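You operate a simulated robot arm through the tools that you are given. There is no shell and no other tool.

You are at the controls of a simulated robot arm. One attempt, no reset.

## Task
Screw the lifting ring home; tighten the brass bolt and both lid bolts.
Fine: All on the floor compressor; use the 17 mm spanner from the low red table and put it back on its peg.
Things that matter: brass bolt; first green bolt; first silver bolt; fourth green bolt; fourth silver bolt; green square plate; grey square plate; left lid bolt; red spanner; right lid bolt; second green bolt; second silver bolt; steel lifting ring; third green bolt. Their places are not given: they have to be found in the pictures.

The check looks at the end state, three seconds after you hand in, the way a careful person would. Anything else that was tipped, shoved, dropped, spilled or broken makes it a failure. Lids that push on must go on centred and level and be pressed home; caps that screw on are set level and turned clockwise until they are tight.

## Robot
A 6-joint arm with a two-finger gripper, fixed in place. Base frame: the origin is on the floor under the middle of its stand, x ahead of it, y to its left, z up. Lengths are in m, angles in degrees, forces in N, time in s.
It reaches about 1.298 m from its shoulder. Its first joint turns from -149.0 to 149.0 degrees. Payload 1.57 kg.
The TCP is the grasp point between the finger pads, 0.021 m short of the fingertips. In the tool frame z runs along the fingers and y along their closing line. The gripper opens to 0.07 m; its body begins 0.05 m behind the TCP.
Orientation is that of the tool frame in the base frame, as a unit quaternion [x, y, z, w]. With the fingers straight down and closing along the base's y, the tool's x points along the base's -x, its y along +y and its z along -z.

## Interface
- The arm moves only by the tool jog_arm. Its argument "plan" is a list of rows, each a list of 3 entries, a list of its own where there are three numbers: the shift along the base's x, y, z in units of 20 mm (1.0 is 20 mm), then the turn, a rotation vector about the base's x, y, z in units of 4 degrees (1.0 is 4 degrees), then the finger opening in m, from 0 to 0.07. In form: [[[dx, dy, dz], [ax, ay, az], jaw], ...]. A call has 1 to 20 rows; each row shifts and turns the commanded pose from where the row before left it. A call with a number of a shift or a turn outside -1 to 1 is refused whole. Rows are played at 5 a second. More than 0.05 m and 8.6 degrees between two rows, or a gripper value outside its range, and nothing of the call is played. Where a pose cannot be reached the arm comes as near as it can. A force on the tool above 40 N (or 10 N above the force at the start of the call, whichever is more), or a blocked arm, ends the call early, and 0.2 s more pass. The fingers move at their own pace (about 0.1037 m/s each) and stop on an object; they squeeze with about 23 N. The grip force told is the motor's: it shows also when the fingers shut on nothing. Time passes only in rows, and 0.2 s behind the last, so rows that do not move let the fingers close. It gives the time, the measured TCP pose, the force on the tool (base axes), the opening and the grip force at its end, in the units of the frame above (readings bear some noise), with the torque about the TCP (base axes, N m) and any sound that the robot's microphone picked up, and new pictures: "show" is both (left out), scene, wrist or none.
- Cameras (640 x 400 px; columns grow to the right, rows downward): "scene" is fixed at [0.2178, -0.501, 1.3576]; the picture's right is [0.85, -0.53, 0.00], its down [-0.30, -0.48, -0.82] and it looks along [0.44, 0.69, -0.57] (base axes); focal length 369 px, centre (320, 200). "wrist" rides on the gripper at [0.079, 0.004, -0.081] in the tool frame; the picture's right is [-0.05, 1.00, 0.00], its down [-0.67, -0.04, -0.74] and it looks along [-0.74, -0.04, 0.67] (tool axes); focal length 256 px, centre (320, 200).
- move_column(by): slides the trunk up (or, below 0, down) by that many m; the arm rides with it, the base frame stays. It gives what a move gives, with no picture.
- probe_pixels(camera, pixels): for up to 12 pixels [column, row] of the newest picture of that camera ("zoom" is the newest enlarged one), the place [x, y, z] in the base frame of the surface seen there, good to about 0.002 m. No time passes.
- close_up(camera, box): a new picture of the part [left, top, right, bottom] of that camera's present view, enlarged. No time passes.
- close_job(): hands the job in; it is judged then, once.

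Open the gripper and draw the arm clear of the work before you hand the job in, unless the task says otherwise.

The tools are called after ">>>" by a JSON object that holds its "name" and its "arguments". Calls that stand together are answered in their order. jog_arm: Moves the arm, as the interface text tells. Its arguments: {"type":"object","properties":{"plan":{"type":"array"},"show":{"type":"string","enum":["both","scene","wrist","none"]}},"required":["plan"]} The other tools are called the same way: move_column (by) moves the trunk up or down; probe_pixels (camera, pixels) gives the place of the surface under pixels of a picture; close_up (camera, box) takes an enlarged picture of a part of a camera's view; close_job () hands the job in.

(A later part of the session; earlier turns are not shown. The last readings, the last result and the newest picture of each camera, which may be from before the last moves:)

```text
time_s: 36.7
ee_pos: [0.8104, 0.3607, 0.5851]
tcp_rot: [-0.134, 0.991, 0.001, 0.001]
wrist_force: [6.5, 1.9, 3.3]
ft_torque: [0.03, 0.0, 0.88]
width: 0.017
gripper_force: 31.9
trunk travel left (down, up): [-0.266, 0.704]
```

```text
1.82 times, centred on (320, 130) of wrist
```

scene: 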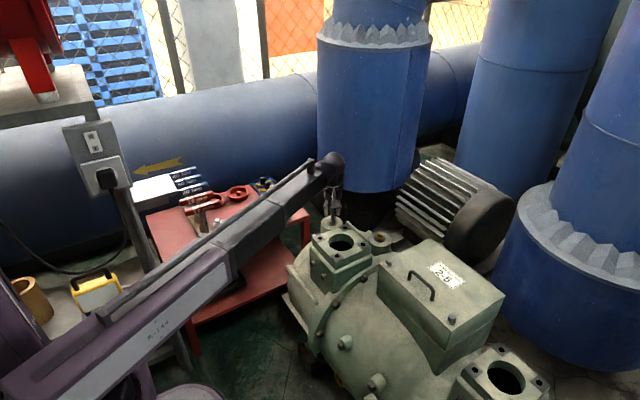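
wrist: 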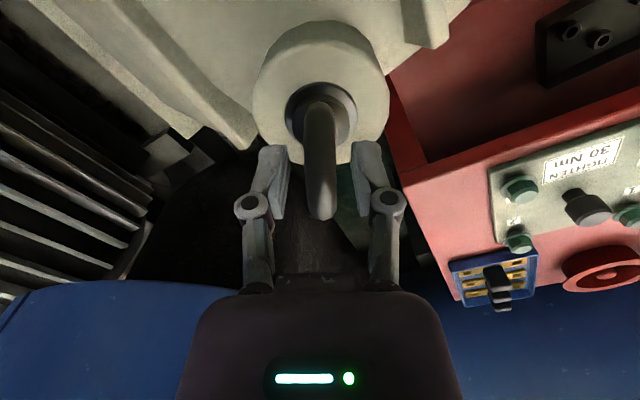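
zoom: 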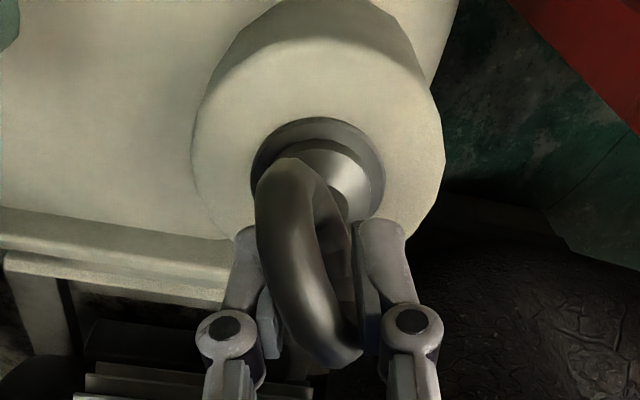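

The collar sits on or very near the washer. I open, turn back about 15° to line up with the ring, regrip and apply torque in smaller steps to confirm it is tight.

>>> {"name": "jog_arm", "arguments": {"plan": [[[0, 0, 0], [0, 0, 0], 0.04], [[0, 0, 0], [0, 0, 0], 0.04], [[0, 0, 0], [0, 0, 1], 0.04], [[0, 0, 0], [0, 0, 1], 0.04], [[0, 0, 0], [0, 0, 1], 0.04], [[0, 0, 0], [0, 0, 0.5], 0.04]], "show": "wrist"}}

>>> {"name": "close_up", "arguments": {"camera": "wrist", "box": [240, 20, 400, 240]}}

```text
time_s: 38.1
ee_pos: [0.8106, 0.3619, 0.5837]
tcp_rot: [-0.255, 0.967, 0.002, 0.0]
wrist_force: [0.5, -0.5, -0.5]
ft_torque: [-0.02, 0.01, 0.0]
width: 0.0397
gripper_force: 0.1
trunk travel left (down, up): [-0.266, 0.704]
```

wrist: 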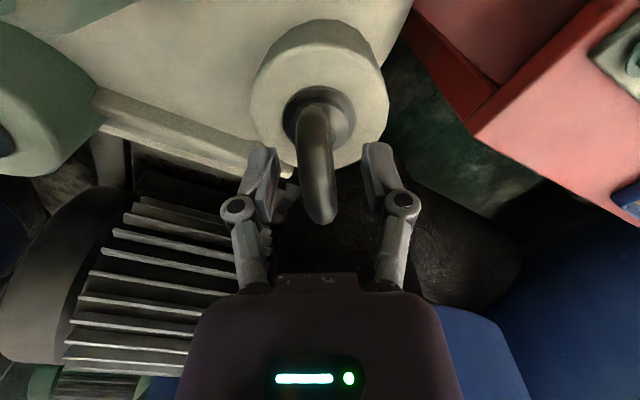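

```text
1.82 times, centred on (320, 130) of wrist
```

zoom: 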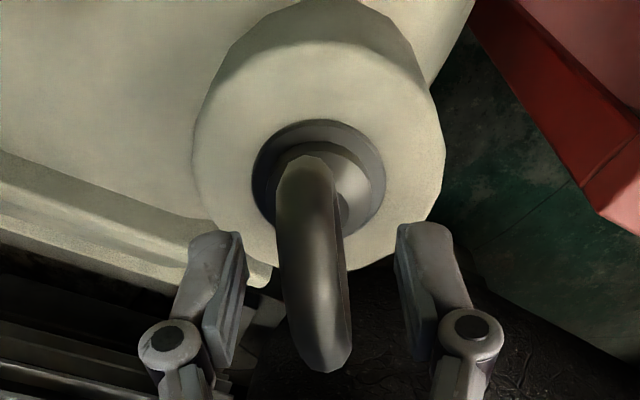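

The ring is nearly in line, the gripper still slightly clockwise of it, so closing will not loosen it. I regrip and turn clockwise 8° in small steps.

>>> {"name": "jog_arm", "arguments": {"plan": [[[0, 0, 0], [0, 0, 0], 0.0], [[0, 0, 0], [0, 0, 0], 0.0], [[0, 0, 0], [0, 0, 0], 0.0]], "show": "none"}}

>>> {"name": "jog_arm", "arguments": {"plan": [[[0, 0, 0], [0, 0, -0.5], 0.0], [[0, 0, 0], [0, 0, -0.5], 0.0]], "show": "none"}}

>>> {"name": "jog_arm", "arguments": {"plan": [[[0, 0, 0], [0, 0, -0.5], 0.0], [[0, 0, 0], [0, 0, -0.5], 0.0]], "show": "none"}}

>>> {"name": "jog_arm", "arguments": {"plan": [[[0, 0, 0], [0, 0, -0.5], 0.0], [[0, 0, 0], [0, 0, -0.5], 0.0]], "show": "wrist"}}

```text
time_s: 38.9
ee_pos: [0.8103, 0.3606, 0.5846]
tcp_rot: [-0.255, 0.967, 0.001, 0.0]
wrist_force: [1.3, -0.9, 3.6]
ft_torque: [-0.15, 0.15, 0.53]
width: 0.0127
gripper_force: 32.2
trunk travel left (down, up): [-0.266, 0.704]
```

```text
time_s: 39.5
ee_pos: [0.8099, 0.3613, 0.5851]
tcp_rot: [-0.22, 0.975, 0.001, 0.0]
wrist_force: [1.3, -2.7, 2.9]
ft_torque: [0.04, -0.02, 0.77]
width: 0.0137
gripper_force: 31.7
trunk travel left (down, up): [-0.266, 0.704]
```

```text
time_s: 40.1
ee_pos: [0.81, 0.3606, 0.5838]
tcp_rot: [-0.185, 0.983, 0.001, 0.0]
wrist_force: [-0.1, -3.0, 3.0]
ft_torque: [-0.1, 0.22, 0.72]
width: 0.0149
gripper_force: 32.0
trunk travel left (down, up): [-0.266, 0.704]
```

```text
time_s: 40.7
ee_pos: [0.8106, 0.3597, 0.5856]
tcp_rot: [-0.152, 0.988, 0.002, 0.0]
wrist_force: [0.1, 2.4, 3.5]
ft_torque: [-0.01, 0.03, 0.76]
width: 0.016
gripper_force: 32.2
trunk travel left (down, up): [-0.266, 0.704]
```

wrist: 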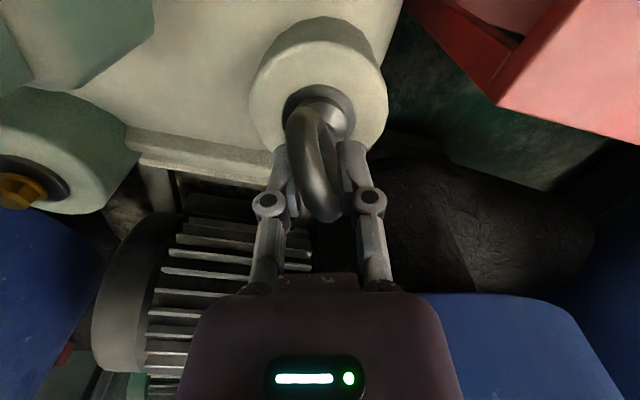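

The ring no longer turns (torque holds at 0.76 Nm while the pads slide): it is home. I open wide and raise the column to check.

>>> {"name": "jog_arm", "arguments": {"plan": [[[0, 0, 0], [0, 0, 0], 0.07], [[0, 0, 0], [0, 0, 0], 0.07], [[0, 0, 0], [0, 0, 0], 0.07]], "show": "none"}}

>>> {"name": "move_column", "arguments": {"by": 0.12}}

>>> {"name": "jog_arm", "arguments": {"plan": [[[0, 0, 0], [0, 0, 0], 0.07]]}}

>>> {"name": "close_up", "arguments": {"camera": "scene", "box": [323, 202, 353, 232]}}

>>> {"name": "close_up", "arguments": {"camera": "wrist", "box": [256, 20, 384, 120]}}

```text
time_s: 41.5
ee_pos: [0.811, 0.3617, 0.5849]
tcp_rot: [-0.152, 0.988, 0.001, 0.0]
wrist_force: [-0.4, -0.5, -0.8]
ft_torque: [0.01, -0.02, -0.02]
width: 0.07
gripper_force: 0.0
trunk travel left (down, up): [-0.266, 0.704]
```

```text
time_s: 43.0
ee_pos: [0.8095, 0.3593, 0.7041]
tcp_rot: [-0.152, 0.988, 0.001, 0.0]
wrist_force: [1.1, -0.6, 0.3]
ft_torque: [0.02, -0.01, 0.0]
width: 0.0699
gripper_force: 0.1
trunk travel left (down, up): [-0.386, 0.584]
```

```text
time_s: 43.4
ee_pos: [0.8108, 0.3609, 0.7051]
tcp_rot: [-0.151, 0.988, 0.0, 0.0]
wrist_force: [0.1, 0.1, 0.5]
ft_torque: [-0.02, 0.03, 0.0]
width: 0.0699
gripper_force: 0.0
trunk travel left (down, up): [-0.386, 0.584]
```

scene: 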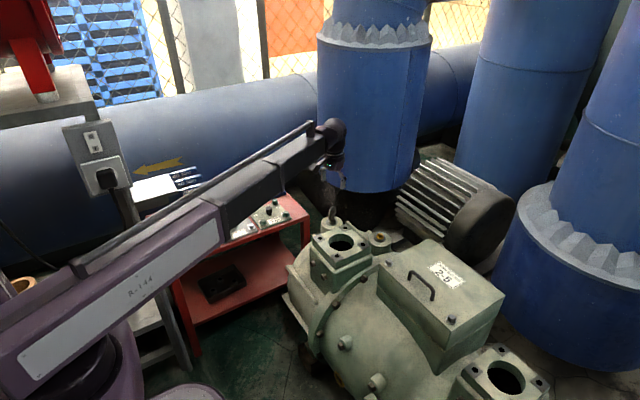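
wrist: 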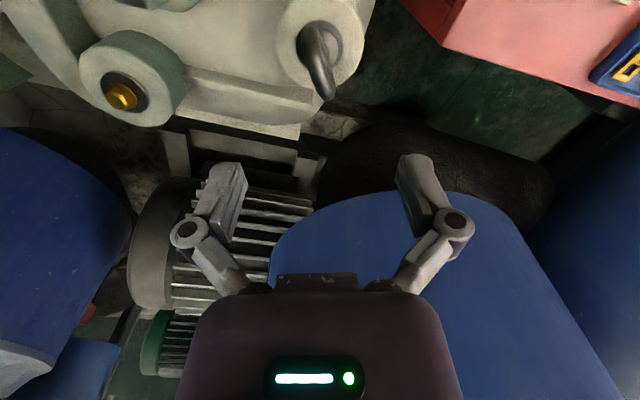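

```text
13.33 times, centred on (338, 217) of scene
```

zoom: 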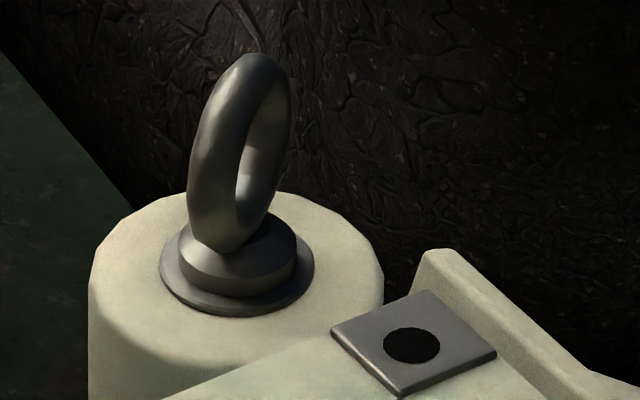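

```text
4.00 times, centred on (320, 70) of wrist
```

zoom: 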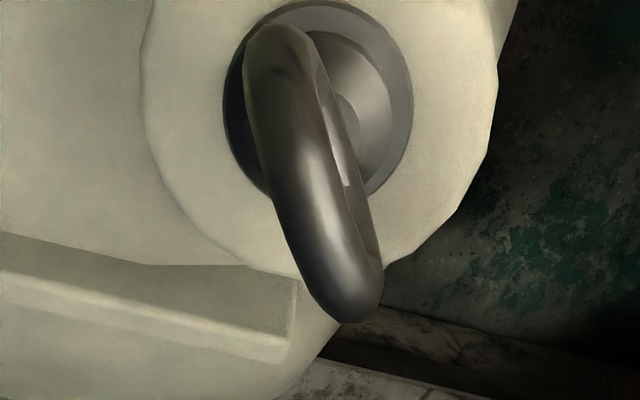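

The ring's collar is flush on the washer all round. Next the spanner: I probe the outlet post (pixels around (125,180)) and the shelf edge again to plan the boom's approach.

>>> {"name": "probe_pixels", "arguments": {"camera": "scene", "pixels": [[129, 183], [121, 155], [110, 120], [75, 125], [128, 210], [135, 240], [150, 270], [172, 172], [178, 186], [68, 150], [126, 195]]}}

```text
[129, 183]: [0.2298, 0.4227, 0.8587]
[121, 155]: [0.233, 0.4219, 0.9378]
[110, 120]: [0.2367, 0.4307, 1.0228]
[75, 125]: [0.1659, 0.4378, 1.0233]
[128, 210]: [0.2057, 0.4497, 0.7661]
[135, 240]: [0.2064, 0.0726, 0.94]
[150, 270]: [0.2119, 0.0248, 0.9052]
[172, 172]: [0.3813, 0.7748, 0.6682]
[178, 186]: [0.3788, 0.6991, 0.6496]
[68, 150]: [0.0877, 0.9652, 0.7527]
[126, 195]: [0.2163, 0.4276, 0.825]
```

Clearances work out (boom at least 0.03 m from the outlet box, 0.015+ above the shelf). I raise the column and swing over toward the rack while turning the camera to the +x side.

>>> {"name": "move_column", "arguments": {"by": 0.245}}

>>> {"name": "jog_arm", "arguments": {"plan": [[[-0.95, 0.365, 0], [0, 0, 0.968], 0.07], [[-0.95, 0.365, 0], [0, 0, 0.968], 0.07], [[-0.95, 0.365, 0], [0, 0, 0.968], 0.07], [[-0.95, 0.365, 0], [0, 0, 0.968], 0.07], [[-0.95, 0.365, 0], [0, 0, 0.968], 0.07], [[-0.95, 0.365, 0], [0, 0, 0.968], 0.07], [[-0.95, 0.365, 0], [0, 0, 0.968], 0.07], [[-0.95, 0.365, 0], [0, 0, 0.968], 0.07], [[-0.95, 0.365, 0], [0, 0, 0.968], 0.07], [[-0.95, 0.365, 0], [0, 0, 0.968], 0.07], [[-0.95, 0.365, 0], [0, 0, 0.968], 0.07], [[-0.95, 0.365, 0], [0, 0, 0.968], 0.07], [[-0.95, 0.365, 0], [0, 0, 0.968], 0.07], [[-0.95, 0.365, 0], [0, 0, 0.968], 0.07], [[-0.95, 0.365, 0], [0, 0, 0.968], 0.07], [[-0.95, 0.365, 0], [0, 0, 0.968], 0.07], [[-0.95, 0.365, 0], [0, 0, 0.968], 0.07], [[-0.95, 0.365, 0], [0, 0, 0.968], 0.07], [[-0.95, 0.365, 0], [0, 0, 0.968], 0.07]]}}

```text
time_s: 46.0
ee_pos: [0.8111, 0.3601, 0.9495]
tcp_rot: [-0.152, 0.988, 0.001, 0.0]
wrist_force: [0.4, -0.4, -0.2]
ft_torque: [0.02, 0.03, 0.02]
width: 0.07
gripper_force: 0.0
trunk travel left (down, up): [-0.631, 0.339]
```

```text
time_s: 50.0
ee_pos: [0.4493, 0.4986, 0.9497]
tcp_rot: [0.714, -0.7, -0.001, 0.001]
wrist_force: [0.3, -0.2, 0.2]
ft_torque: [-0.01, 0.02, 0.02]
width: 0.0699
gripper_force: 0.1
trunk travel left (down, up): [-0.631, 0.339]
```

scene: 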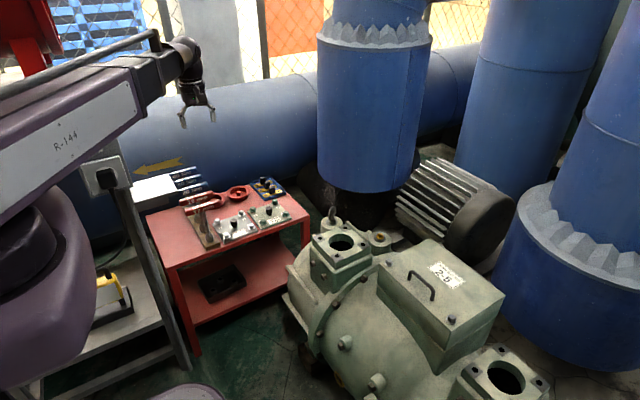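
wrist: 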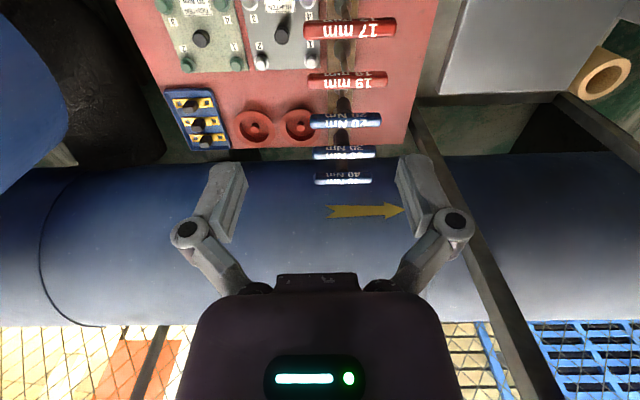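

At +91° now. I turn the remaining 89° and settle near (0.43,0.507).

>>> {"name": "jog_arm", "arguments": {"plan": [[[-0.05, 0.02, 0], [0, 0, 1], 0.07], [[-0.05, 0.02, 0], [0, 0, 1], 0.07], [[-0.05, 0.02, 0], [0, 0, 1], 0.07], [[-0.05, 0.02, 0], [0, 0, 1], 0.07], [[-0.05, 0.02, 0], [0, 0, 1], 0.07], [[-0.05, 0.02, 0], [0, 0, 1], 0.07], [[-0.05, 0.02, 0], [0, 0, 1], 0.07], [[-0.05, 0.02, 0], [0, 0, 1], 0.07], [[-0.05, 0.02, 0], [0, 0, 1], 0.07], [[-0.05, 0.02, 0], [0, 0, 1], 0.07], [[-0.05, 0.02, 0], [0, 0, 1], 0.07], [[-0.05, 0.02, 0], [0, 0, 1], 0.07], [[-0.05, 0.02, 0], [0, 0, 1], 0.07], [[-0.05, 0.02, 0], [0, 0, 1], 0.07], [[-0.05, 0.02, 0], [0, 0, 1], 0.07], [[-0.05, 0.02, 0], [0, 0, 1], 0.07], [[-0.05, 0.02, 0], [0, 0, 1], 0.07], [[-0.05, 0.02, 0], [0, 0, 1], 0.07], [[-0.05, 0.02, 0], [0, 0, 1], 0.07], [[0, 0, 0], [0, 0, 1], 0.07]], "show": "none"}}

>>> {"name": "jog_arm", "arguments": {"plan": [[[0, 0, 0], [0, 0, 1], 0.045], [[0, 0, 0], [0, 0, 1], 0.045], [[0, 0, 0], [0, 0, 0.22], 0.045]]}}

```text
time_s: 54.2
ee_pos: [0.4296, 0.5074, 0.9499]
tcp_rot: [0.997, -0.078, 0.0, 0.001]
wrist_force: [0.1, -0.8, 0.8]
ft_torque: [-0.02, 0.01, 0.0]
width: 0.0701
gripper_force: 0.0
trunk travel left (down, up): [-0.631, 0.339]
```

```text
time_s: 55.0
ee_pos: [0.4304, 0.5063, 0.9492]
tcp_rot: [1.0, 0.0, 0.0, 0.0]
wrist_force: [-0.7, -0.8, -0.7]
ft_torque: [0.01, -0.01, -0.02]
width: 0.045
gripper_force: 0.0
trunk travel left (down, up): [-0.631, 0.339]
```

scene: 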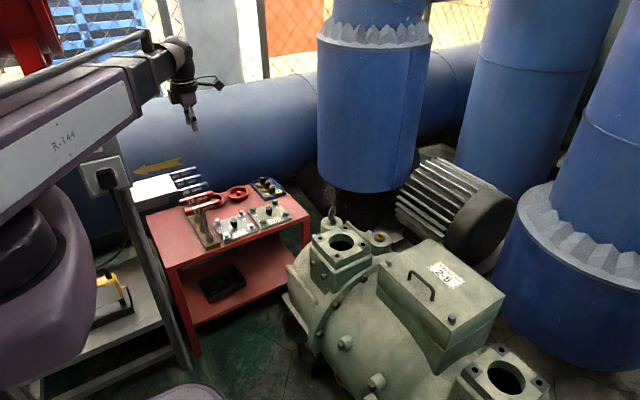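
wrist: 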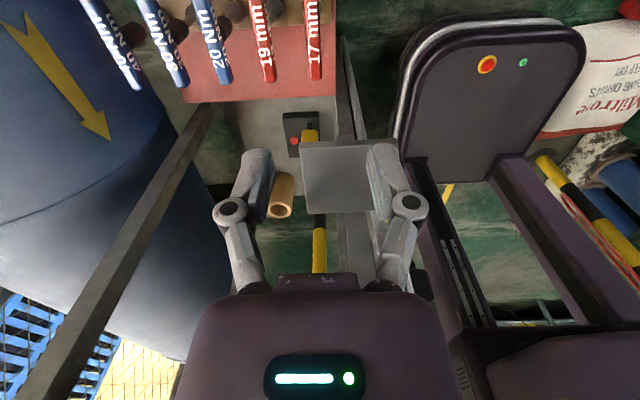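

The 17 mm handle appears at wrist (315,30), the shelf at (345,175). I probe both from here.

>>> {"name": "close_up", "arguments": {"camera": "wrist", "box": [240, 0, 400, 100]}}

>>> {"name": "probe_pixels", "arguments": {"camera": "wrist", "pixels": [[303, 144], [345, 144], [366, 141], [310, 208], [306, 180], [345, 175], [313, 20], [316, 60], [315, 75], [330, 208]]}}

```text
4.00 times, centred on (320, 50) of wrist
```

zoom: 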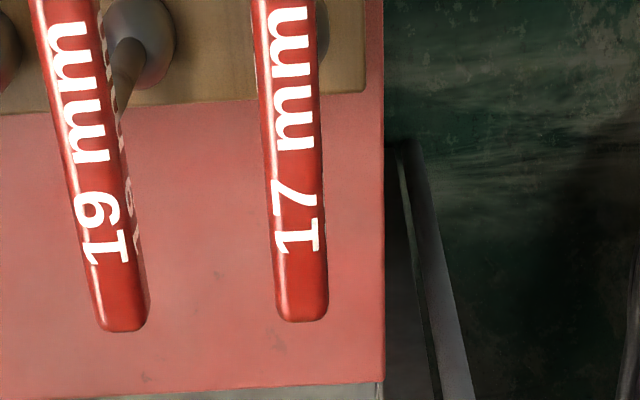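

```text
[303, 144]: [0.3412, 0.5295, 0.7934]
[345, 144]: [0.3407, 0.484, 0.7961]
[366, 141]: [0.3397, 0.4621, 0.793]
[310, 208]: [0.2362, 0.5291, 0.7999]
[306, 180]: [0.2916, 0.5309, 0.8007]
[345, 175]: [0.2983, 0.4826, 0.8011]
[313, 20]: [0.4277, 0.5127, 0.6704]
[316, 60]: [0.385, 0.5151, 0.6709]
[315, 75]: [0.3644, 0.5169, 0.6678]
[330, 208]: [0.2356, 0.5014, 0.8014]
```

I probe the handle's edges and end in this enlarged view for its width, centre line and height.

>>> {"name": "probe_pixels", "arguments": {"camera": "zoom", "pixels": [[258, 60], [285, 60], [314, 60], [268, 160], [293, 160], [319, 160], [276, 280], [300, 280], [326, 280], [300, 315], [350, 60], [165, 40]]}}

```text
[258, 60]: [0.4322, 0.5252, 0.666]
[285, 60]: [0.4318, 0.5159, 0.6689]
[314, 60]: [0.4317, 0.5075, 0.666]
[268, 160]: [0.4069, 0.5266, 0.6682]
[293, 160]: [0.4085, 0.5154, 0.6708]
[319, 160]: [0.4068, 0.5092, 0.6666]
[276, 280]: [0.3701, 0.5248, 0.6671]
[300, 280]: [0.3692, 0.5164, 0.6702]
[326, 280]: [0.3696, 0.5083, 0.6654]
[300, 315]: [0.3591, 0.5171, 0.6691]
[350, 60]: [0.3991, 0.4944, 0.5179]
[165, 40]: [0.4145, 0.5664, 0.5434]
```

Handle centre line is y≈0.5165, top z≈0.670. I shift y to 0.516 and lower to z≈0.80 at x=0.43, then look again.

>>> {"name": "jog_arm", "arguments": {"plan": [[[0, 0.5, 0], [0, 0, 0], 0.045]], "show": "none"}}

>>> {"name": "move_column", "arguments": {"by": -0.17}}

>>> {"name": "jog_arm", "arguments": {"plan": [[[0, 0, 0], [0, 0, 0], 0.045]]}}

>>> {"name": "close_up", "arguments": {"camera": "scene", "box": [110, 90, 270, 190]}}

```text
time_s: 55.4
ee_pos: [0.43, 0.5174, 0.9496]
tcp_rot: [1.0, 0.0, 0.0, 0.002]
wrist_force: [0.2, -1.0, 0.6]
ft_torque: [0.02, 0.0, -0.02]
width: 0.0448
gripper_force: 0.0
trunk travel left (down, up): [-0.631, 0.339]
```

```text
time_s: 57.3
ee_pos: [0.4302, 0.5165, 0.7786]
tcp_rot: [1.0, 0.0, 0.0, 0.002]
wrist_force: [0.5, 0.9, 0.4]
ft_torque: [0.0, -0.01, 0.04]
width: 0.0447
gripper_force: 0.0
trunk travel left (down, up): [-0.461, 0.509]
```

```text
time_s: 57.7
ee_pos: [0.4312, 0.5162, 0.7804]
tcp_rot: [1.0, -0.001, 0.0, 0.001]
wrist_force: [0.6, -0.6, 1.0]
ft_torque: [-0.01, -0.02, -0.04]
width: 0.0452
gripper_force: 0.1
trunk travel left (down, up): [-0.461, 0.509]
```

scene: 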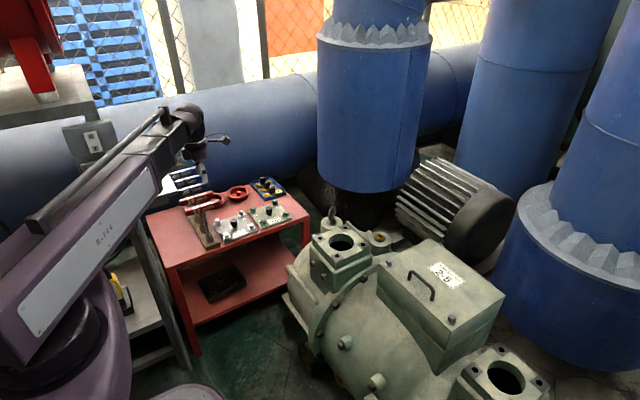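
wrist: 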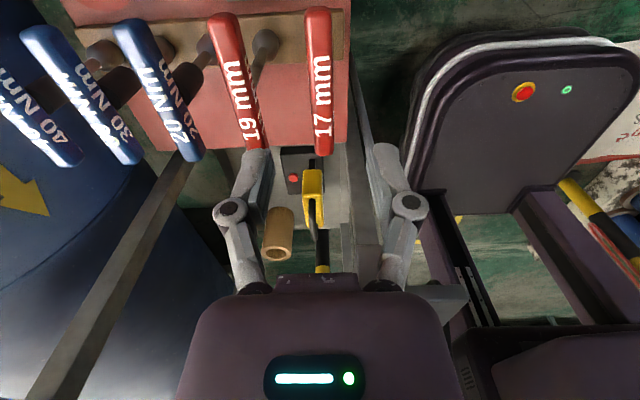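

```text
4.00 times, centred on (190, 140) of scene
```

zoom: 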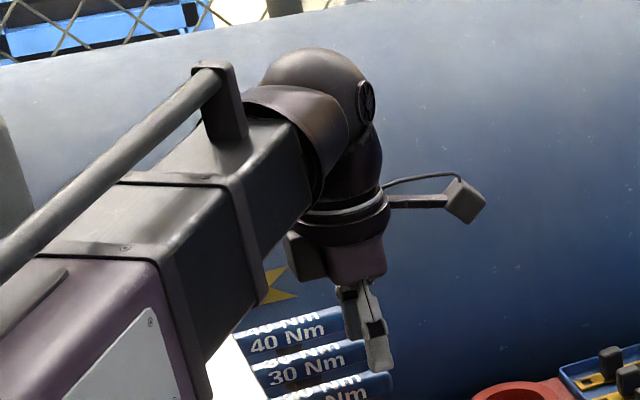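

The box opposite the camera reaches only ~0.05 toward the shelf, leaving ~0.02 m. I enlarge the wrist view of the 17 mm spanner to measure its stem and handle precisely.

>>> {"name": "close_up", "arguments": {"camera": "wrist", "box": [230, 0, 390, 160]}}

>>> {"name": "probe_pixels", "arguments": {"camera": "wrist", "pixels": [[306, 20], [318, 20], [331, 20], [309, 70], [320, 70], [331, 70], [314, 140], [322, 140], [331, 140], [322, 153], [318, 9], [262, 45]]}}

```text
2.50 times, centred on (310, 80) of wrist
```

zoom: 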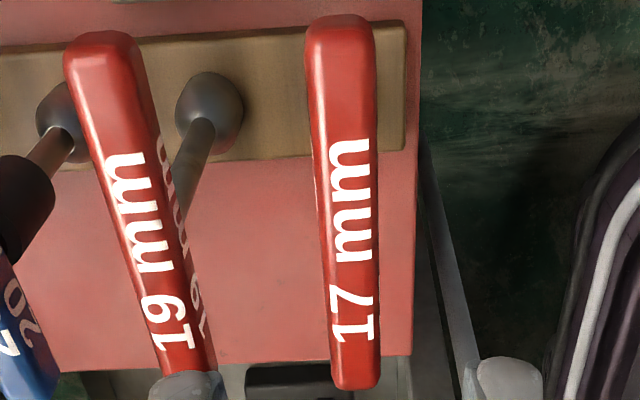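

```text
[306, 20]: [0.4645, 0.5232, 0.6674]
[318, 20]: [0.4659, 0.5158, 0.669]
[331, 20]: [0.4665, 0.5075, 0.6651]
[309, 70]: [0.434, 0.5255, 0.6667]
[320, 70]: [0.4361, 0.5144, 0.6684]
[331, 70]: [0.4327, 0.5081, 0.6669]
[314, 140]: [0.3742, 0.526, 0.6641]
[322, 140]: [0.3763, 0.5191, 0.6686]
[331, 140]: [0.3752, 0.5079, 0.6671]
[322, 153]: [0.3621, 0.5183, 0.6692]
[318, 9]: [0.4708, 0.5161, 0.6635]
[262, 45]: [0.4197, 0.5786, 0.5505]
```

I take a sharper scene view of the 17 mm spanner to fix the stem's x against the handle ends.

>>> {"name": "close_up", "arguments": {"camera": "scene", "box": [176, 186, 226, 256]}}

```text
5.71 times, centred on (201, 221) of scene
```

zoom: 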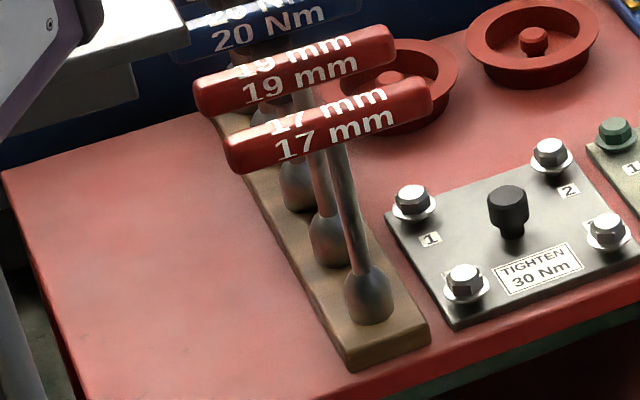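

>>> {"name": "probe_pixels", "arguments": {"camera": "zoom", "pixels": [[232, 150], [232, 160], [428, 105], [429, 112], [338, 165], [346, 205], [354, 250], [346, 295], [368, 300], [392, 295], [370, 320], [330, 130]]}}

```text
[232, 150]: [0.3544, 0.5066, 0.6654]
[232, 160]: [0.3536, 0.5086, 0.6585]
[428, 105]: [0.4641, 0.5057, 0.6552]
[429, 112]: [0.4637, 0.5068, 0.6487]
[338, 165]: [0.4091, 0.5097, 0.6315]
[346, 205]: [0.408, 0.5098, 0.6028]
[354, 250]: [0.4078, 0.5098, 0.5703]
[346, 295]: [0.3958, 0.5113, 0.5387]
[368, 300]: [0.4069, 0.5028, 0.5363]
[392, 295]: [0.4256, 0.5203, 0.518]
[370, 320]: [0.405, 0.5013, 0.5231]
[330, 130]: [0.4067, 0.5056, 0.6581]
```

Axis ≈(0.411,0.515), handle z 0.647–0.669. I slide to x=0.411 and lower to z≈0.70, checking forces.

>>> {"name": "jog_arm", "arguments": {"plan": [[[-0.95, 0, 0], [0, 0, 0], 0.045], [[0, 0, 0], [0, 0, 0], 0.045]], "show": "none"}}

>>> {"name": "move_column", "arguments": {"by": -0.075}}

>>> {"name": "jog_arm", "arguments": {"plan": [[[0, 0, 0], [0, 0, 0], 0.045]]}}

>>> {"name": "close_up", "arguments": {"camera": "scene", "box": [130, 140, 250, 215]}}

```text
time_s: 58.3
ee_pos: [0.4112, 0.5153, 0.7797]
tcp_rot: [1.0, 0.0, 0.0, 0.001]
wrist_force: [0.9, 0.1, -0.2]
ft_torque: [-0.01, -0.01, -0.01]
width: 0.045
gripper_force: 0.1
trunk travel left (down, up): [-0.461, 0.509]
```

```text
time_s: 59.4
ee_pos: [0.411, 0.5157, 0.7046]
tcp_rot: [1.0, -0.001, -0.001, 0.0]
wrist_force: [1.4, -0.6, 0.2]
ft_torque: [0.0, 0.01, -0.01]
width: 0.045
gripper_force: 0.2
trunk travel left (down, up): [-0.386, 0.584]
```

```text
time_s: 59.8
ee_pos: [0.4116, 0.5157, 0.7038]
tcp_rot: [1.0, -0.001, 0.0, 0.001]
wrist_force: [-0.2, 0.6, 0.1]
ft_torque: [-0.1, -0.02, -0.01]
width: 0.0447
gripper_force: 0.0
trunk travel left (down, up): [-0.386, 0.584]
```

scene: 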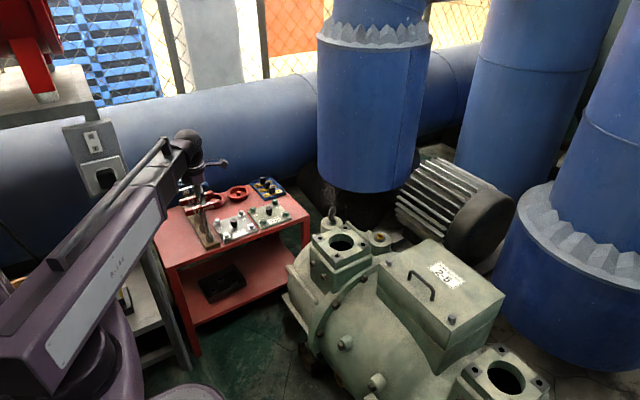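
wrist: 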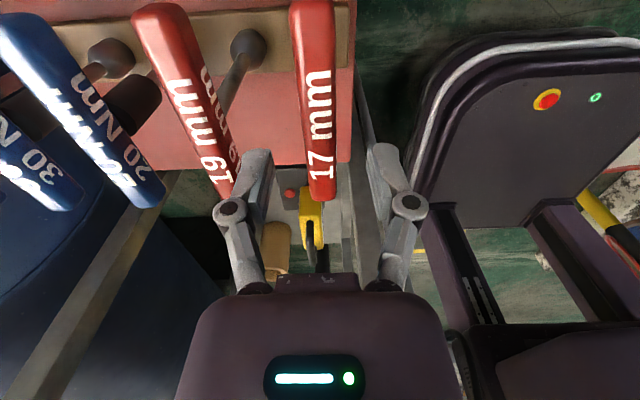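

```text
5.33 times, centred on (190, 178) of scene
```

zoom: 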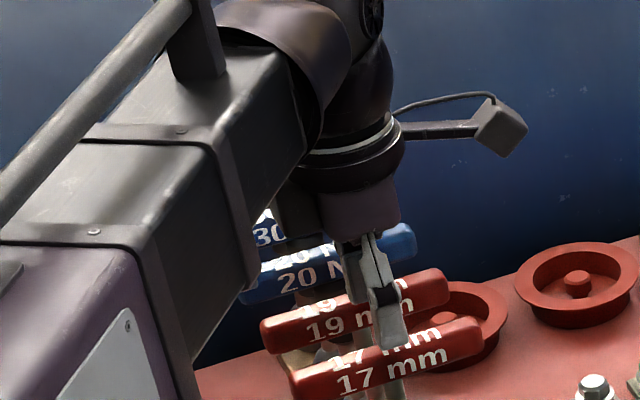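

All clear; fingers straddle the handle line (centre (318,100) in wrist). I lower to z≈0.665.

>>> {"name": "move_column", "arguments": {"by": -0.024}}

>>> {"name": "move_column", "arguments": {"by": -0.014}}

>>> {"name": "jog_arm", "arguments": {"plan": [[[0, 0, 0], [0, 0, 0], 0.045]]}}

>>> {"name": "close_up", "arguments": {"camera": "wrist", "box": [200, 60, 440, 280]}}

```text
time_s: 60.5
ee_pos: [0.4121, 0.5156, 0.6821]
tcp_rot: [1.0, -0.001, 0.0, 0.001]
wrist_force: [0.1, 0.8, -0.9]
ft_torque: [-0.02, 0.01, 0.01]
width: 0.045
gripper_force: 0.0
trunk travel left (down, up): [-0.362, 0.608]
```

```text
time_s: 61.1
ee_pos: [0.4108, 0.5162, 0.6663]
tcp_rot: [1.0, -0.001, 0.0, 0.0]
wrist_force: [-0.7, -0.1, 0.8]
ft_torque: [0.01, 0.06, 0.01]
width: 0.045
gripper_force: 0.0
trunk travel left (down, up): [-0.348, 0.622]
```

```text
time_s: 61.5
ee_pos: [0.4107, 0.5158, 0.6675]
tcp_rot: [1.0, -0.001, 0.0, 0.001]
wrist_force: [-0.2, -0.7, 0.5]
ft_torque: [-0.02, 0.02, 0.0]
width: 0.0448
gripper_force: 0.0
trunk travel left (down, up): [-0.348, 0.622]
```

scene: 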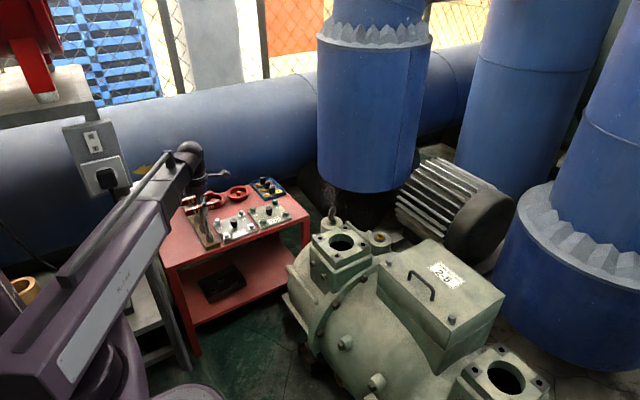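
wrist: 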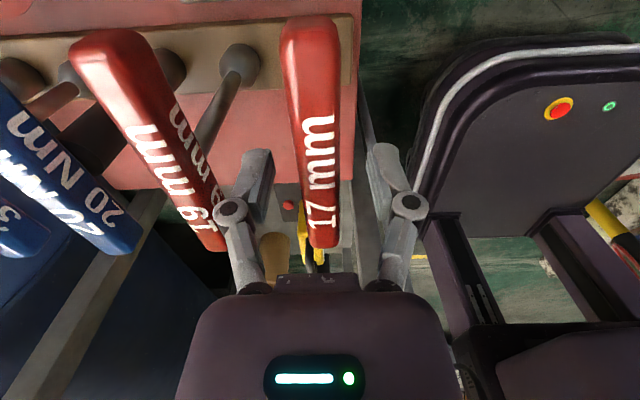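

```text
1.82 times, centred on (320, 170) of wrist
```

zoom: 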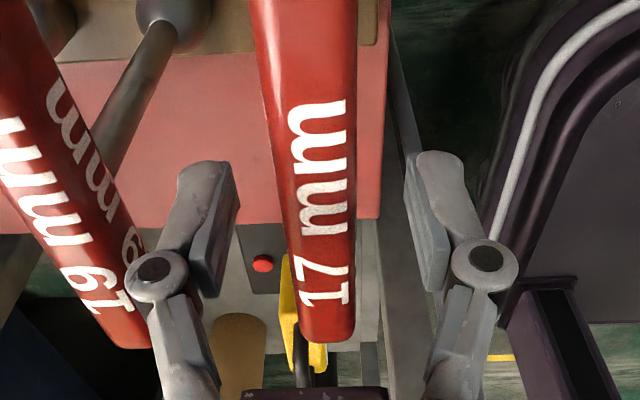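

The 17 mm handle is centred between the pads. I lower 3 mm more and close.

>>> {"name": "move_column", "arguments": {"by": -0.003}}

>>> {"name": "jog_arm", "arguments": {"plan": [[[0, 0, 0], [0, 0, 0], 0.0], [[0, 0, 0], [0, 0, 0], 0.0], [[0, 0, 0], [0, 0, 0], 0.0]]}}

```text
time_s: 62.0
ee_pos: [0.4112, 0.5162, 0.6636]
tcp_rot: [1.0, -0.001, 0.0, 0.0]
wrist_force: [-0.3, 0.4, 0.1]
ft_torque: [0.0, -0.04, 0.0]
width: 0.0451
gripper_force: 0.1
trunk travel left (down, up): [-0.345, 0.625]
```

```text
time_s: 62.8
ee_pos: [0.4105, 0.516, 0.6633]
tcp_rot: [1.0, -0.001, 0.0, 0.001]
wrist_force: [-0.3, 0.5, 4.7]
ft_torque: [-0.03, -0.02, 0.04]
width: 0.0186
gripper_force: 23.2
trunk travel left (down, up): [-0.345, 0.625]
```

scene: 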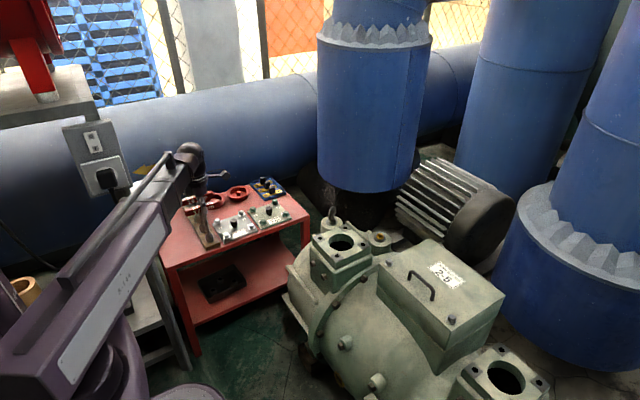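
wrist: 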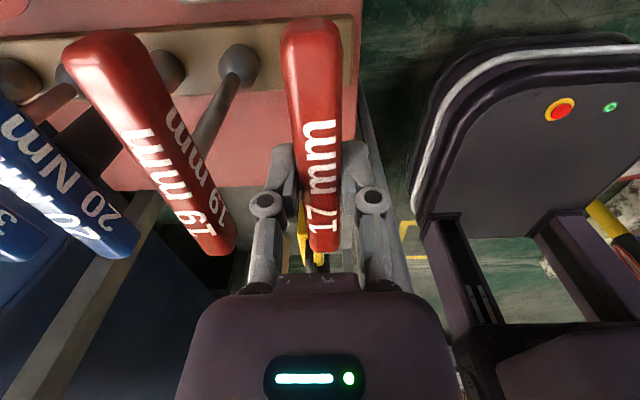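

Gripped at width 0.0186 with almost no side force. I note this pose (0.4108, 0.516, 0.6633; column down-left 0.345) and lift straight up.

>>> {"name": "move_column", "arguments": {"by": 0.03}}

>>> {"name": "move_column", "arguments": {"by": 0.17}}

>>> {"name": "jog_arm", "arguments": {"plan": [[[0, 0, 0], [0, 0, 0], 0.0]]}}

>>> {"name": "close_up", "arguments": {"camera": "scene", "box": [130, 80, 270, 220]}}

```text
time_s: 63.6
ee_pos: [0.4113, 0.5167, 0.6936]
tcp_rot: [1.0, -0.001, -0.001, 0.002]
wrist_force: [-0.1, -0.5, -1.2]
ft_torque: [-0.02, 0.01, 0.0]
width: 0.0188
gripper_force: 22.9
trunk travel left (down, up): [-0.375, 0.595]
```

```text
time_s: 65.5
ee_pos: [0.4111, 0.5151, 0.8628]
tcp_rot: [1.0, -0.001, 0.0, 0.002]
wrist_force: [-0.7, -1.3, -2.4]
ft_torque: [-0.03, 0.0, 0.01]
width: 0.0186
gripper_force: 22.8
trunk travel left (down, up): [-0.545, 0.425]
```

```text
time_s: 65.9
ee_pos: [0.4118, 0.5162, 0.8636]
tcp_rot: [1.0, 0.0, -0.001, 0.002]
wrist_force: [0.5, -0.2, -2.3]
ft_torque: [0.0, -0.02, 0.0]
width: 0.0187
gripper_force: 22.8
trunk travel left (down, up): [-0.545, 0.425]
```

scene: 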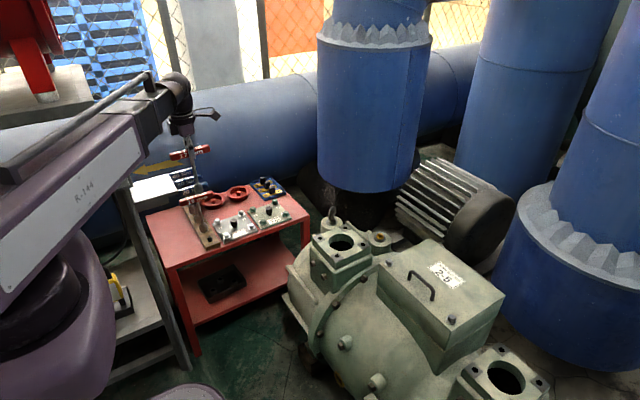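
wrist: 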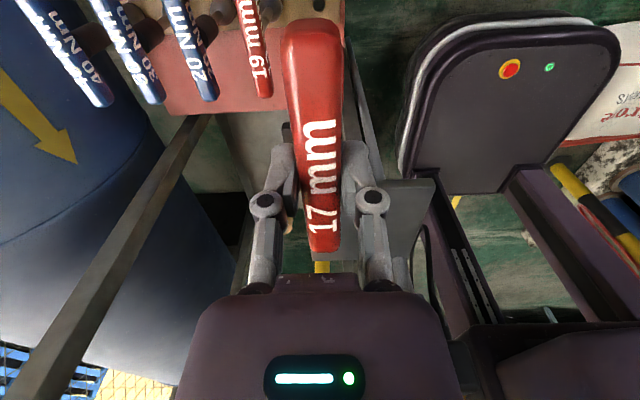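

```text
2.86 times, centred on (200, 150) of scene
```

zoom: 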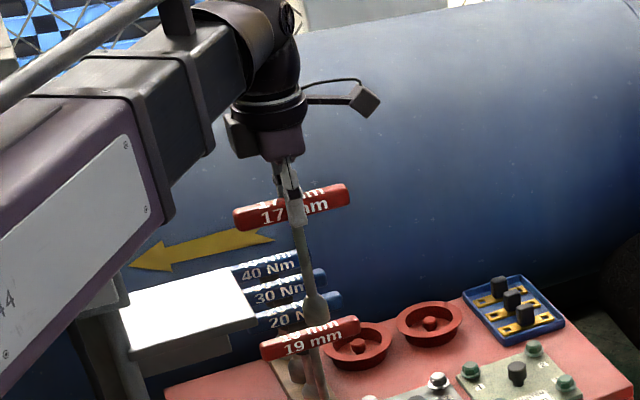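

The spanner hangs freely. I zoom in on it to measure where its socket hangs relative to the TCP.

>>> {"name": "close_up", "arguments": {"camera": "scene", "box": [170, 130, 230, 220]}}

```text
4.44 times, centred on (200, 175) of scene
```

zoom: 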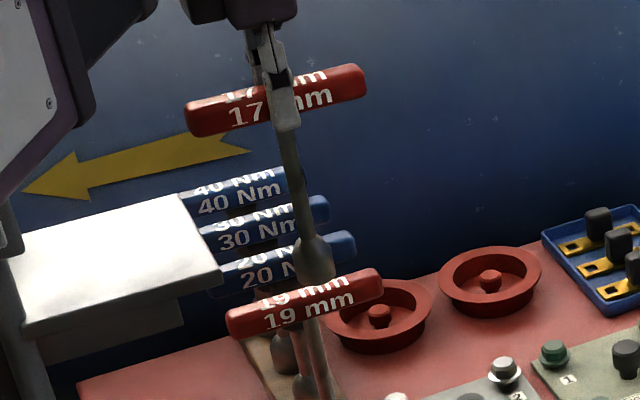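

>>> {"name": "probe_pixels", "arguments": {"camera": "zoom", "pixels": [[300, 262], [315, 255], [315, 265], [330, 262], [316, 278], [291, 170], [298, 200], [303, 225], [190, 118], [190, 128], [363, 78], [363, 88]]}}

```text
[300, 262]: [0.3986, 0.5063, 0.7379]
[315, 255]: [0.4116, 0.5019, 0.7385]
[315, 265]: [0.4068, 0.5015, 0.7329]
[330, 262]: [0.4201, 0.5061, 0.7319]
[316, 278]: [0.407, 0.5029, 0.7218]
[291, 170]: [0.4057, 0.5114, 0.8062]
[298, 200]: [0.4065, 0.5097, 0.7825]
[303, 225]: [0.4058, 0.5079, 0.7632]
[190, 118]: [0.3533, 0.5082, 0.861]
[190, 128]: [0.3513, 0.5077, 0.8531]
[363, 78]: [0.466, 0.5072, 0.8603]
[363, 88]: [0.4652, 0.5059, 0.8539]
```

The spanner hangs with its socket bottom ≈0.144 below the TCP and close to plumb. I carry it away from the rack toward the compressor at this height and then look at the bare peg.

>>> {"name": "jog_arm", "arguments": {"plan": [[[0.68, -0.96, 0], [0, 0, -0.1], 0.0], [[0.68, -0.96, 0], [0, 0, -0.1], 0.0], [[0.68, -0.96, 0], [0, 0, -0.1], 0.0], [[0.68, -0.96, 0], [0, 0, -0.1], 0.0], [[0.68, -0.96, 0], [0, 0, -0.1], 0.0], [[0.68, -0.96, 0], [0, 0, -0.1], 0.0], [[0.68, -0.96, 0], [0, 0, -0.1], 0.0], [[0.68, -0.96, 0], [0, 0, -0.1], 0.0], [[0.68, -0.96, 0], [0, 0, -0.1], 0.0], [[0.68, -0.96, 0], [0, 0, -0.1], 0.0], [[0.68, -0.96, 0], [0, 0, -0.1], 0.0], [[0.68, -0.96, 0], [0, 0, -0.1], 0.0], [[0.68, -0.96, 0], [0, 0, -0.1], 0.0], [[0.68, -0.96, 0], [0, 0, -0.1], 0.0]]}}

>>> {"name": "close_up", "arguments": {"camera": "scene", "box": [180, 220, 230, 255]}}

```text
time_s: 68.9
ee_pos: [0.6027, 0.2467, 0.8636]
tcp_rot: [0.999, -0.05, -0.001, 0.001]
wrist_force: [0.0, 0.7, -2.3]
ft_torque: [-0.03, -0.04, -0.02]
width: 0.0186
gripper_force: 22.5
trunk travel left (down, up): [-0.545, 0.425]
```

scene: 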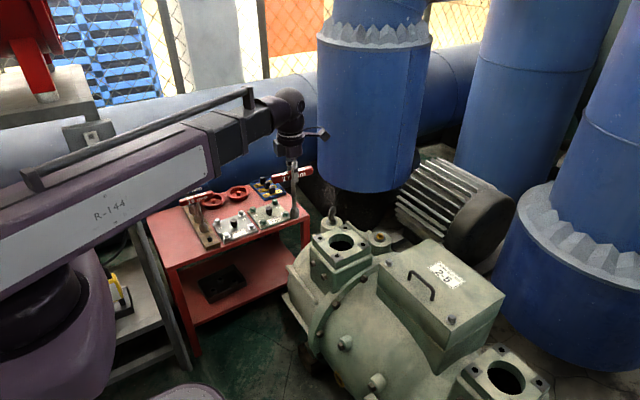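
wrist: 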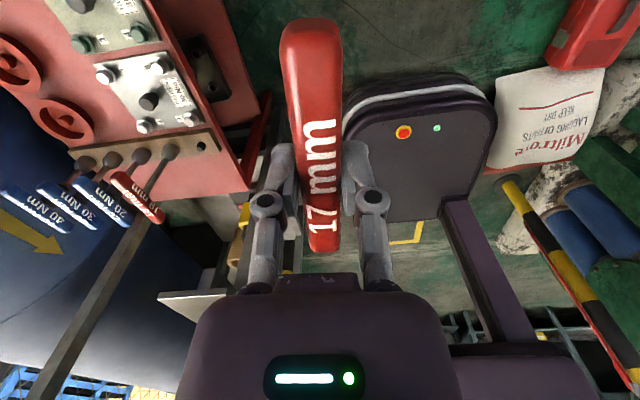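

```text
11.43 times, centred on (205, 238) of scene
```

zoom: 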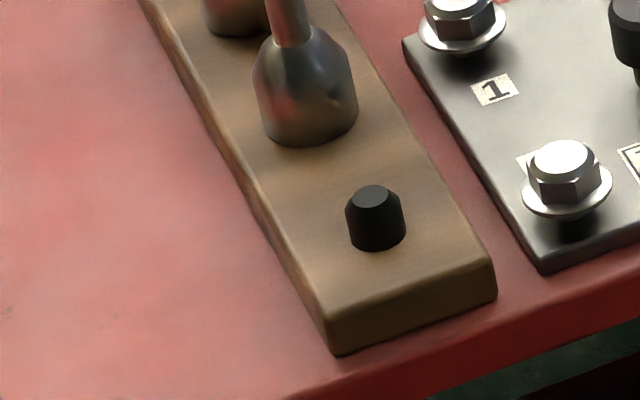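

The peg is a small black cone-topped pin at zoom (374,215). I probe it and the rack top for the return.

>>> {"name": "probe_pixels", "arguments": {"camera": "zoom", "pixels": [[373, 194], [374, 200], [375, 230], [350, 225], [402, 225], [376, 262], [340, 215], [430, 240], [305, 140], [305, 110], [265, 110], [352, 110]]}}

```text
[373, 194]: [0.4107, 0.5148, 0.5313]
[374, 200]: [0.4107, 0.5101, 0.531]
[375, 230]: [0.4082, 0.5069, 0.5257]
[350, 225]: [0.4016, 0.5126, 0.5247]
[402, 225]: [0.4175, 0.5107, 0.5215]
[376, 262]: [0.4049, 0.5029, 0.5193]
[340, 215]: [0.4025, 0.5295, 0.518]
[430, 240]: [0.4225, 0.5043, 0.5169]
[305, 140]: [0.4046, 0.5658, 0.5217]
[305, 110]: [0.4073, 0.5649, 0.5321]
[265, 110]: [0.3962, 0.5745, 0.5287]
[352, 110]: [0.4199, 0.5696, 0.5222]
```

Peg top ≈(0.4105,0.5135,0.531), rack top 0.5185. I carry on to above the left lid bolt.

>>> {"name": "jog_arm", "arguments": {"plan": [[[0.676, -0.961, 0], [0, 0, -0.1], 0.0], [[0.676, -0.961, 0], [0, 0, -0.1], 0.0], [[0.676, -0.961, 0], [0, 0, -0.1], 0.0], [[0.676, -0.961, 0], [0, 0, -0.1], 0.0], [[0.676, -0.961, 0], [0, 0, -0.1], 0.0], [[0.676, -0.961, 0], [0, 0, -0.1], 0.0], [[0.676, -0.961, 0], [0, 0, -0.1], 0.0], [[0.676, -0.961, 0], [0, 0, -0.1], 0.0], [[0.676, -0.961, 0], [0, 0, -0.1], 0.0], [[0.676, -0.961, 0], [0, 0, -0.1], 0.0], [[0.676, -0.961, 0], [0, 0, -0.1], 0.0], [[0.676, -0.961, 0], [0, 0, -0.1], 0.0]]}}

>>> {"name": "close_up", "arguments": {"camera": "scene", "box": [350, 190, 440, 280]}}

```text
time_s: 71.5
ee_pos: [0.7657, 0.0162, 0.8636]
tcp_rot: [0.996, -0.091, 0.0, 0.0]
wrist_force: [-0.8, 0.3, -1.2]
ft_torque: [0.02, 0.0, 0.04]
width: 0.0187
gripper_force: 22.7
trunk travel left (down, up): [-0.545, 0.425]
```

scene: 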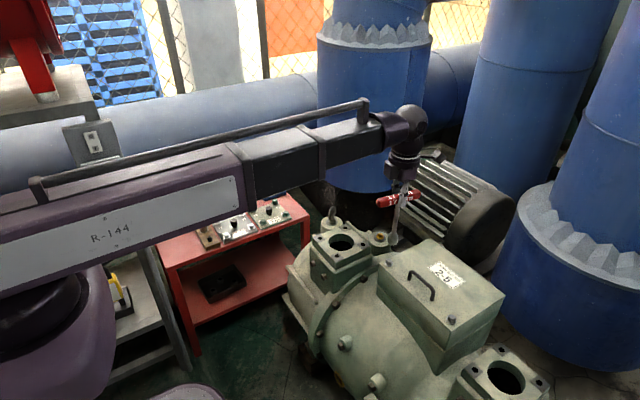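
wrist: 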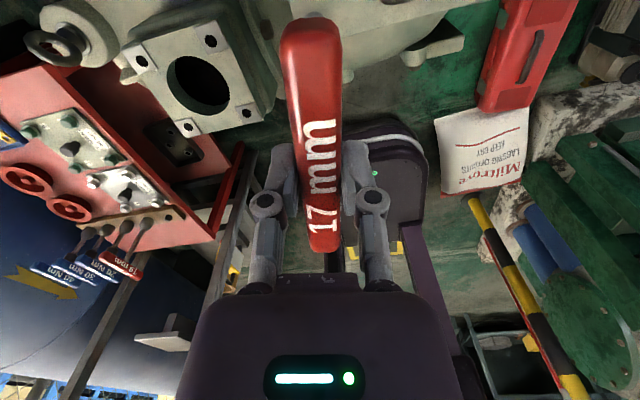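

```text
4.44 times, centred on (395, 235) of scene
```

zoom: 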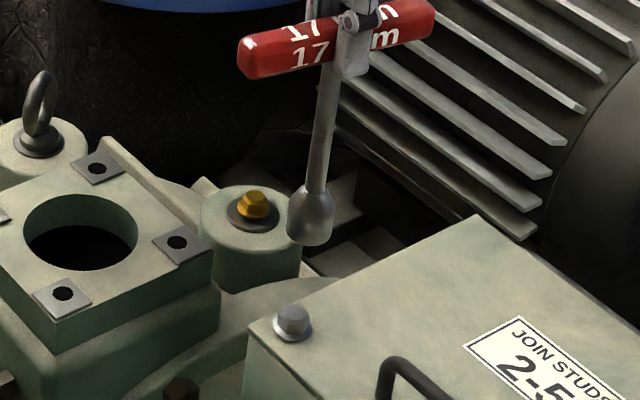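

The socket hangs just above and near the left lid bolt. I lower to about 7 mm above the head and compare their alignment closely.

>>> {"name": "move_column", "arguments": {"by": -0.064}}

>>> {"name": "jog_arm", "arguments": {"plan": [[[0, 0, 0], [0, 0, 0], 0.0]]}}

>>> {"name": "close_up", "arguments": {"camera": "scene", "box": [373, 240, 405, 275]}}

```text
time_s: 72.5
ee_pos: [0.7658, 0.0155, 0.7985]
tcp_rot: [0.996, -0.091, 0.0, 0.001]
wrist_force: [-0.1, 0.2, -2.1]
ft_torque: [0.01, 0.02, 0.01]
width: 0.0188
gripper_force: 23.2
trunk travel left (down, up): [-0.481, 0.489]
```

```text
time_s: 72.9
ee_pos: [0.766, 0.0163, 0.7999]
tcp_rot: [0.996, -0.092, 0.0, 0.001]
wrist_force: [-0.7, -0.5, -2.6]
ft_torque: [-0.01, 0.01, 0.0]
width: 0.0184
gripper_force: 22.9
trunk travel left (down, up): [-0.481, 0.489]
```

scene: 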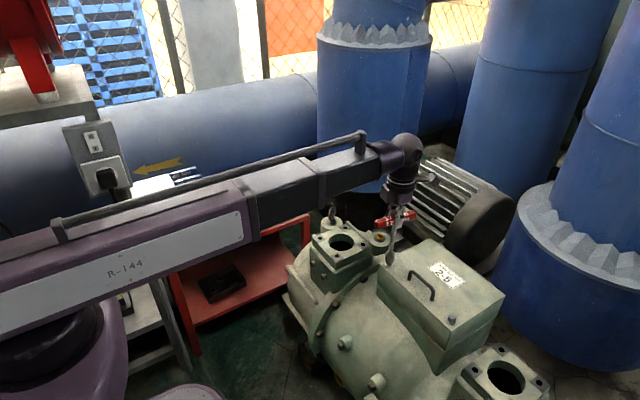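
wrist: 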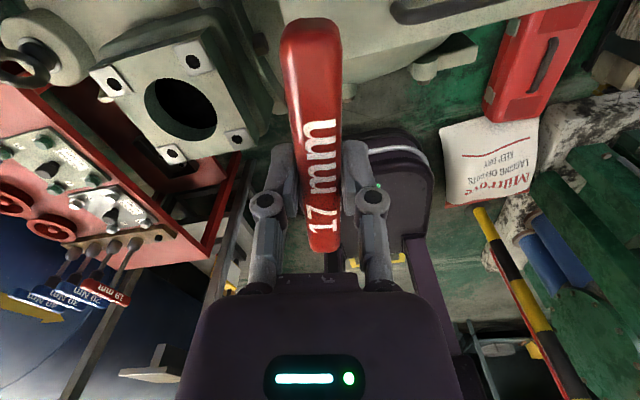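

```text
11.43 times, centred on (389, 258) of scene
```

zoom: 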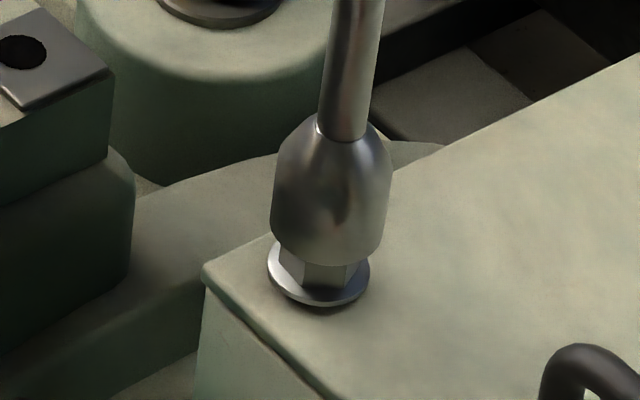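

Across the picture the socket axis lines up with the bolt. I probe the socket rim and the bolt flange to compare them in depth.

>>> {"name": "probe_pixels", "arguments": {"camera": "zoom", "pixels": [[330, 200], [330, 230], [328, 258], [275, 215], [388, 215], [318, 296], [272, 275], [365, 278], [318, 272], [300, 268], [340, 270], [318, 312]]}}

```text
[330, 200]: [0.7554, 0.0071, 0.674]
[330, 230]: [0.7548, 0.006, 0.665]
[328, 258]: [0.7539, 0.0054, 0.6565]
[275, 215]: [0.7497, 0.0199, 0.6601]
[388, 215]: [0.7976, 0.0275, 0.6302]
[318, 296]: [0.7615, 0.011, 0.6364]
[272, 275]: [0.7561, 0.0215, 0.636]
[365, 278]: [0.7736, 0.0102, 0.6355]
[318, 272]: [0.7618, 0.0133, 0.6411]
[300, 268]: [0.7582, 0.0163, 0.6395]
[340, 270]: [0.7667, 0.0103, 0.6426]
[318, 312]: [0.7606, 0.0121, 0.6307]
```

Socket centre ≈(0.7645,0.0157), bolt ≈(0.7655,0.017). I shift by about (1, 1.4) mm and lower in small steps, watching the force.

>>> {"name": "jog_arm", "arguments": {"plan": [[[0.05, 0.07, 0], [0, 0, 0], 0.0], [[0, 0, 0], [0, 0, 0], 0.0]], "show": "none"}}

>>> {"name": "move_column", "arguments": {"by": -0.006}}

>>> {"name": "move_column", "arguments": {"by": -0.004}}

>>> {"name": "move_column", "arguments": {"by": -0.003}}

```text
time_s: 73.5
ee_pos: [0.7672, 0.0174, 0.7993]
tcp_rot: [0.996, -0.092, 0.0, 0.0]
wrist_force: [0.3, 0.7, -1.8]
ft_torque: [0.0, 0.0, 0.0]
width: 0.0186
gripper_force: 22.5
trunk travel left (down, up): [-0.481, 0.489]
```

```text
time_s: 74.1
ee_pos: [0.7664, 0.017, 0.7942]
tcp_rot: [0.996, -0.092, 0.0, 0.001]
wrist_force: [-0.1, 0.2, -2.0]
ft_torque: [-0.03, 0.01, -0.01]
width: 0.0188
gripper_force: 23.2
trunk travel left (down, up): [-0.475, 0.495]
```

```text
time_s: 74.6
ee_pos: [0.7675, 0.0177, 0.7895]
tcp_rot: [0.996, -0.092, 0.001, 0.001]
wrist_force: [3.7, 0.9, 0.5]
ft_torque: [0.12, -0.55, 0.0]
width: 0.0187
gripper_force: 23.0
trunk travel left (down, up): [-0.471, 0.499]
```

```text
time_s: 75.1
ee_pos: [0.7682, 0.0178, 0.7863]
tcp_rot: [0.996, -0.091, 0.0, 0.0]
wrist_force: [3.5, 0.7, -3.1]
ft_torque: [0.1, -0.47, 0.02]
width: 0.0184
gripper_force: 22.8
trunk travel left (down, up): [-0.468, 0.502]
```

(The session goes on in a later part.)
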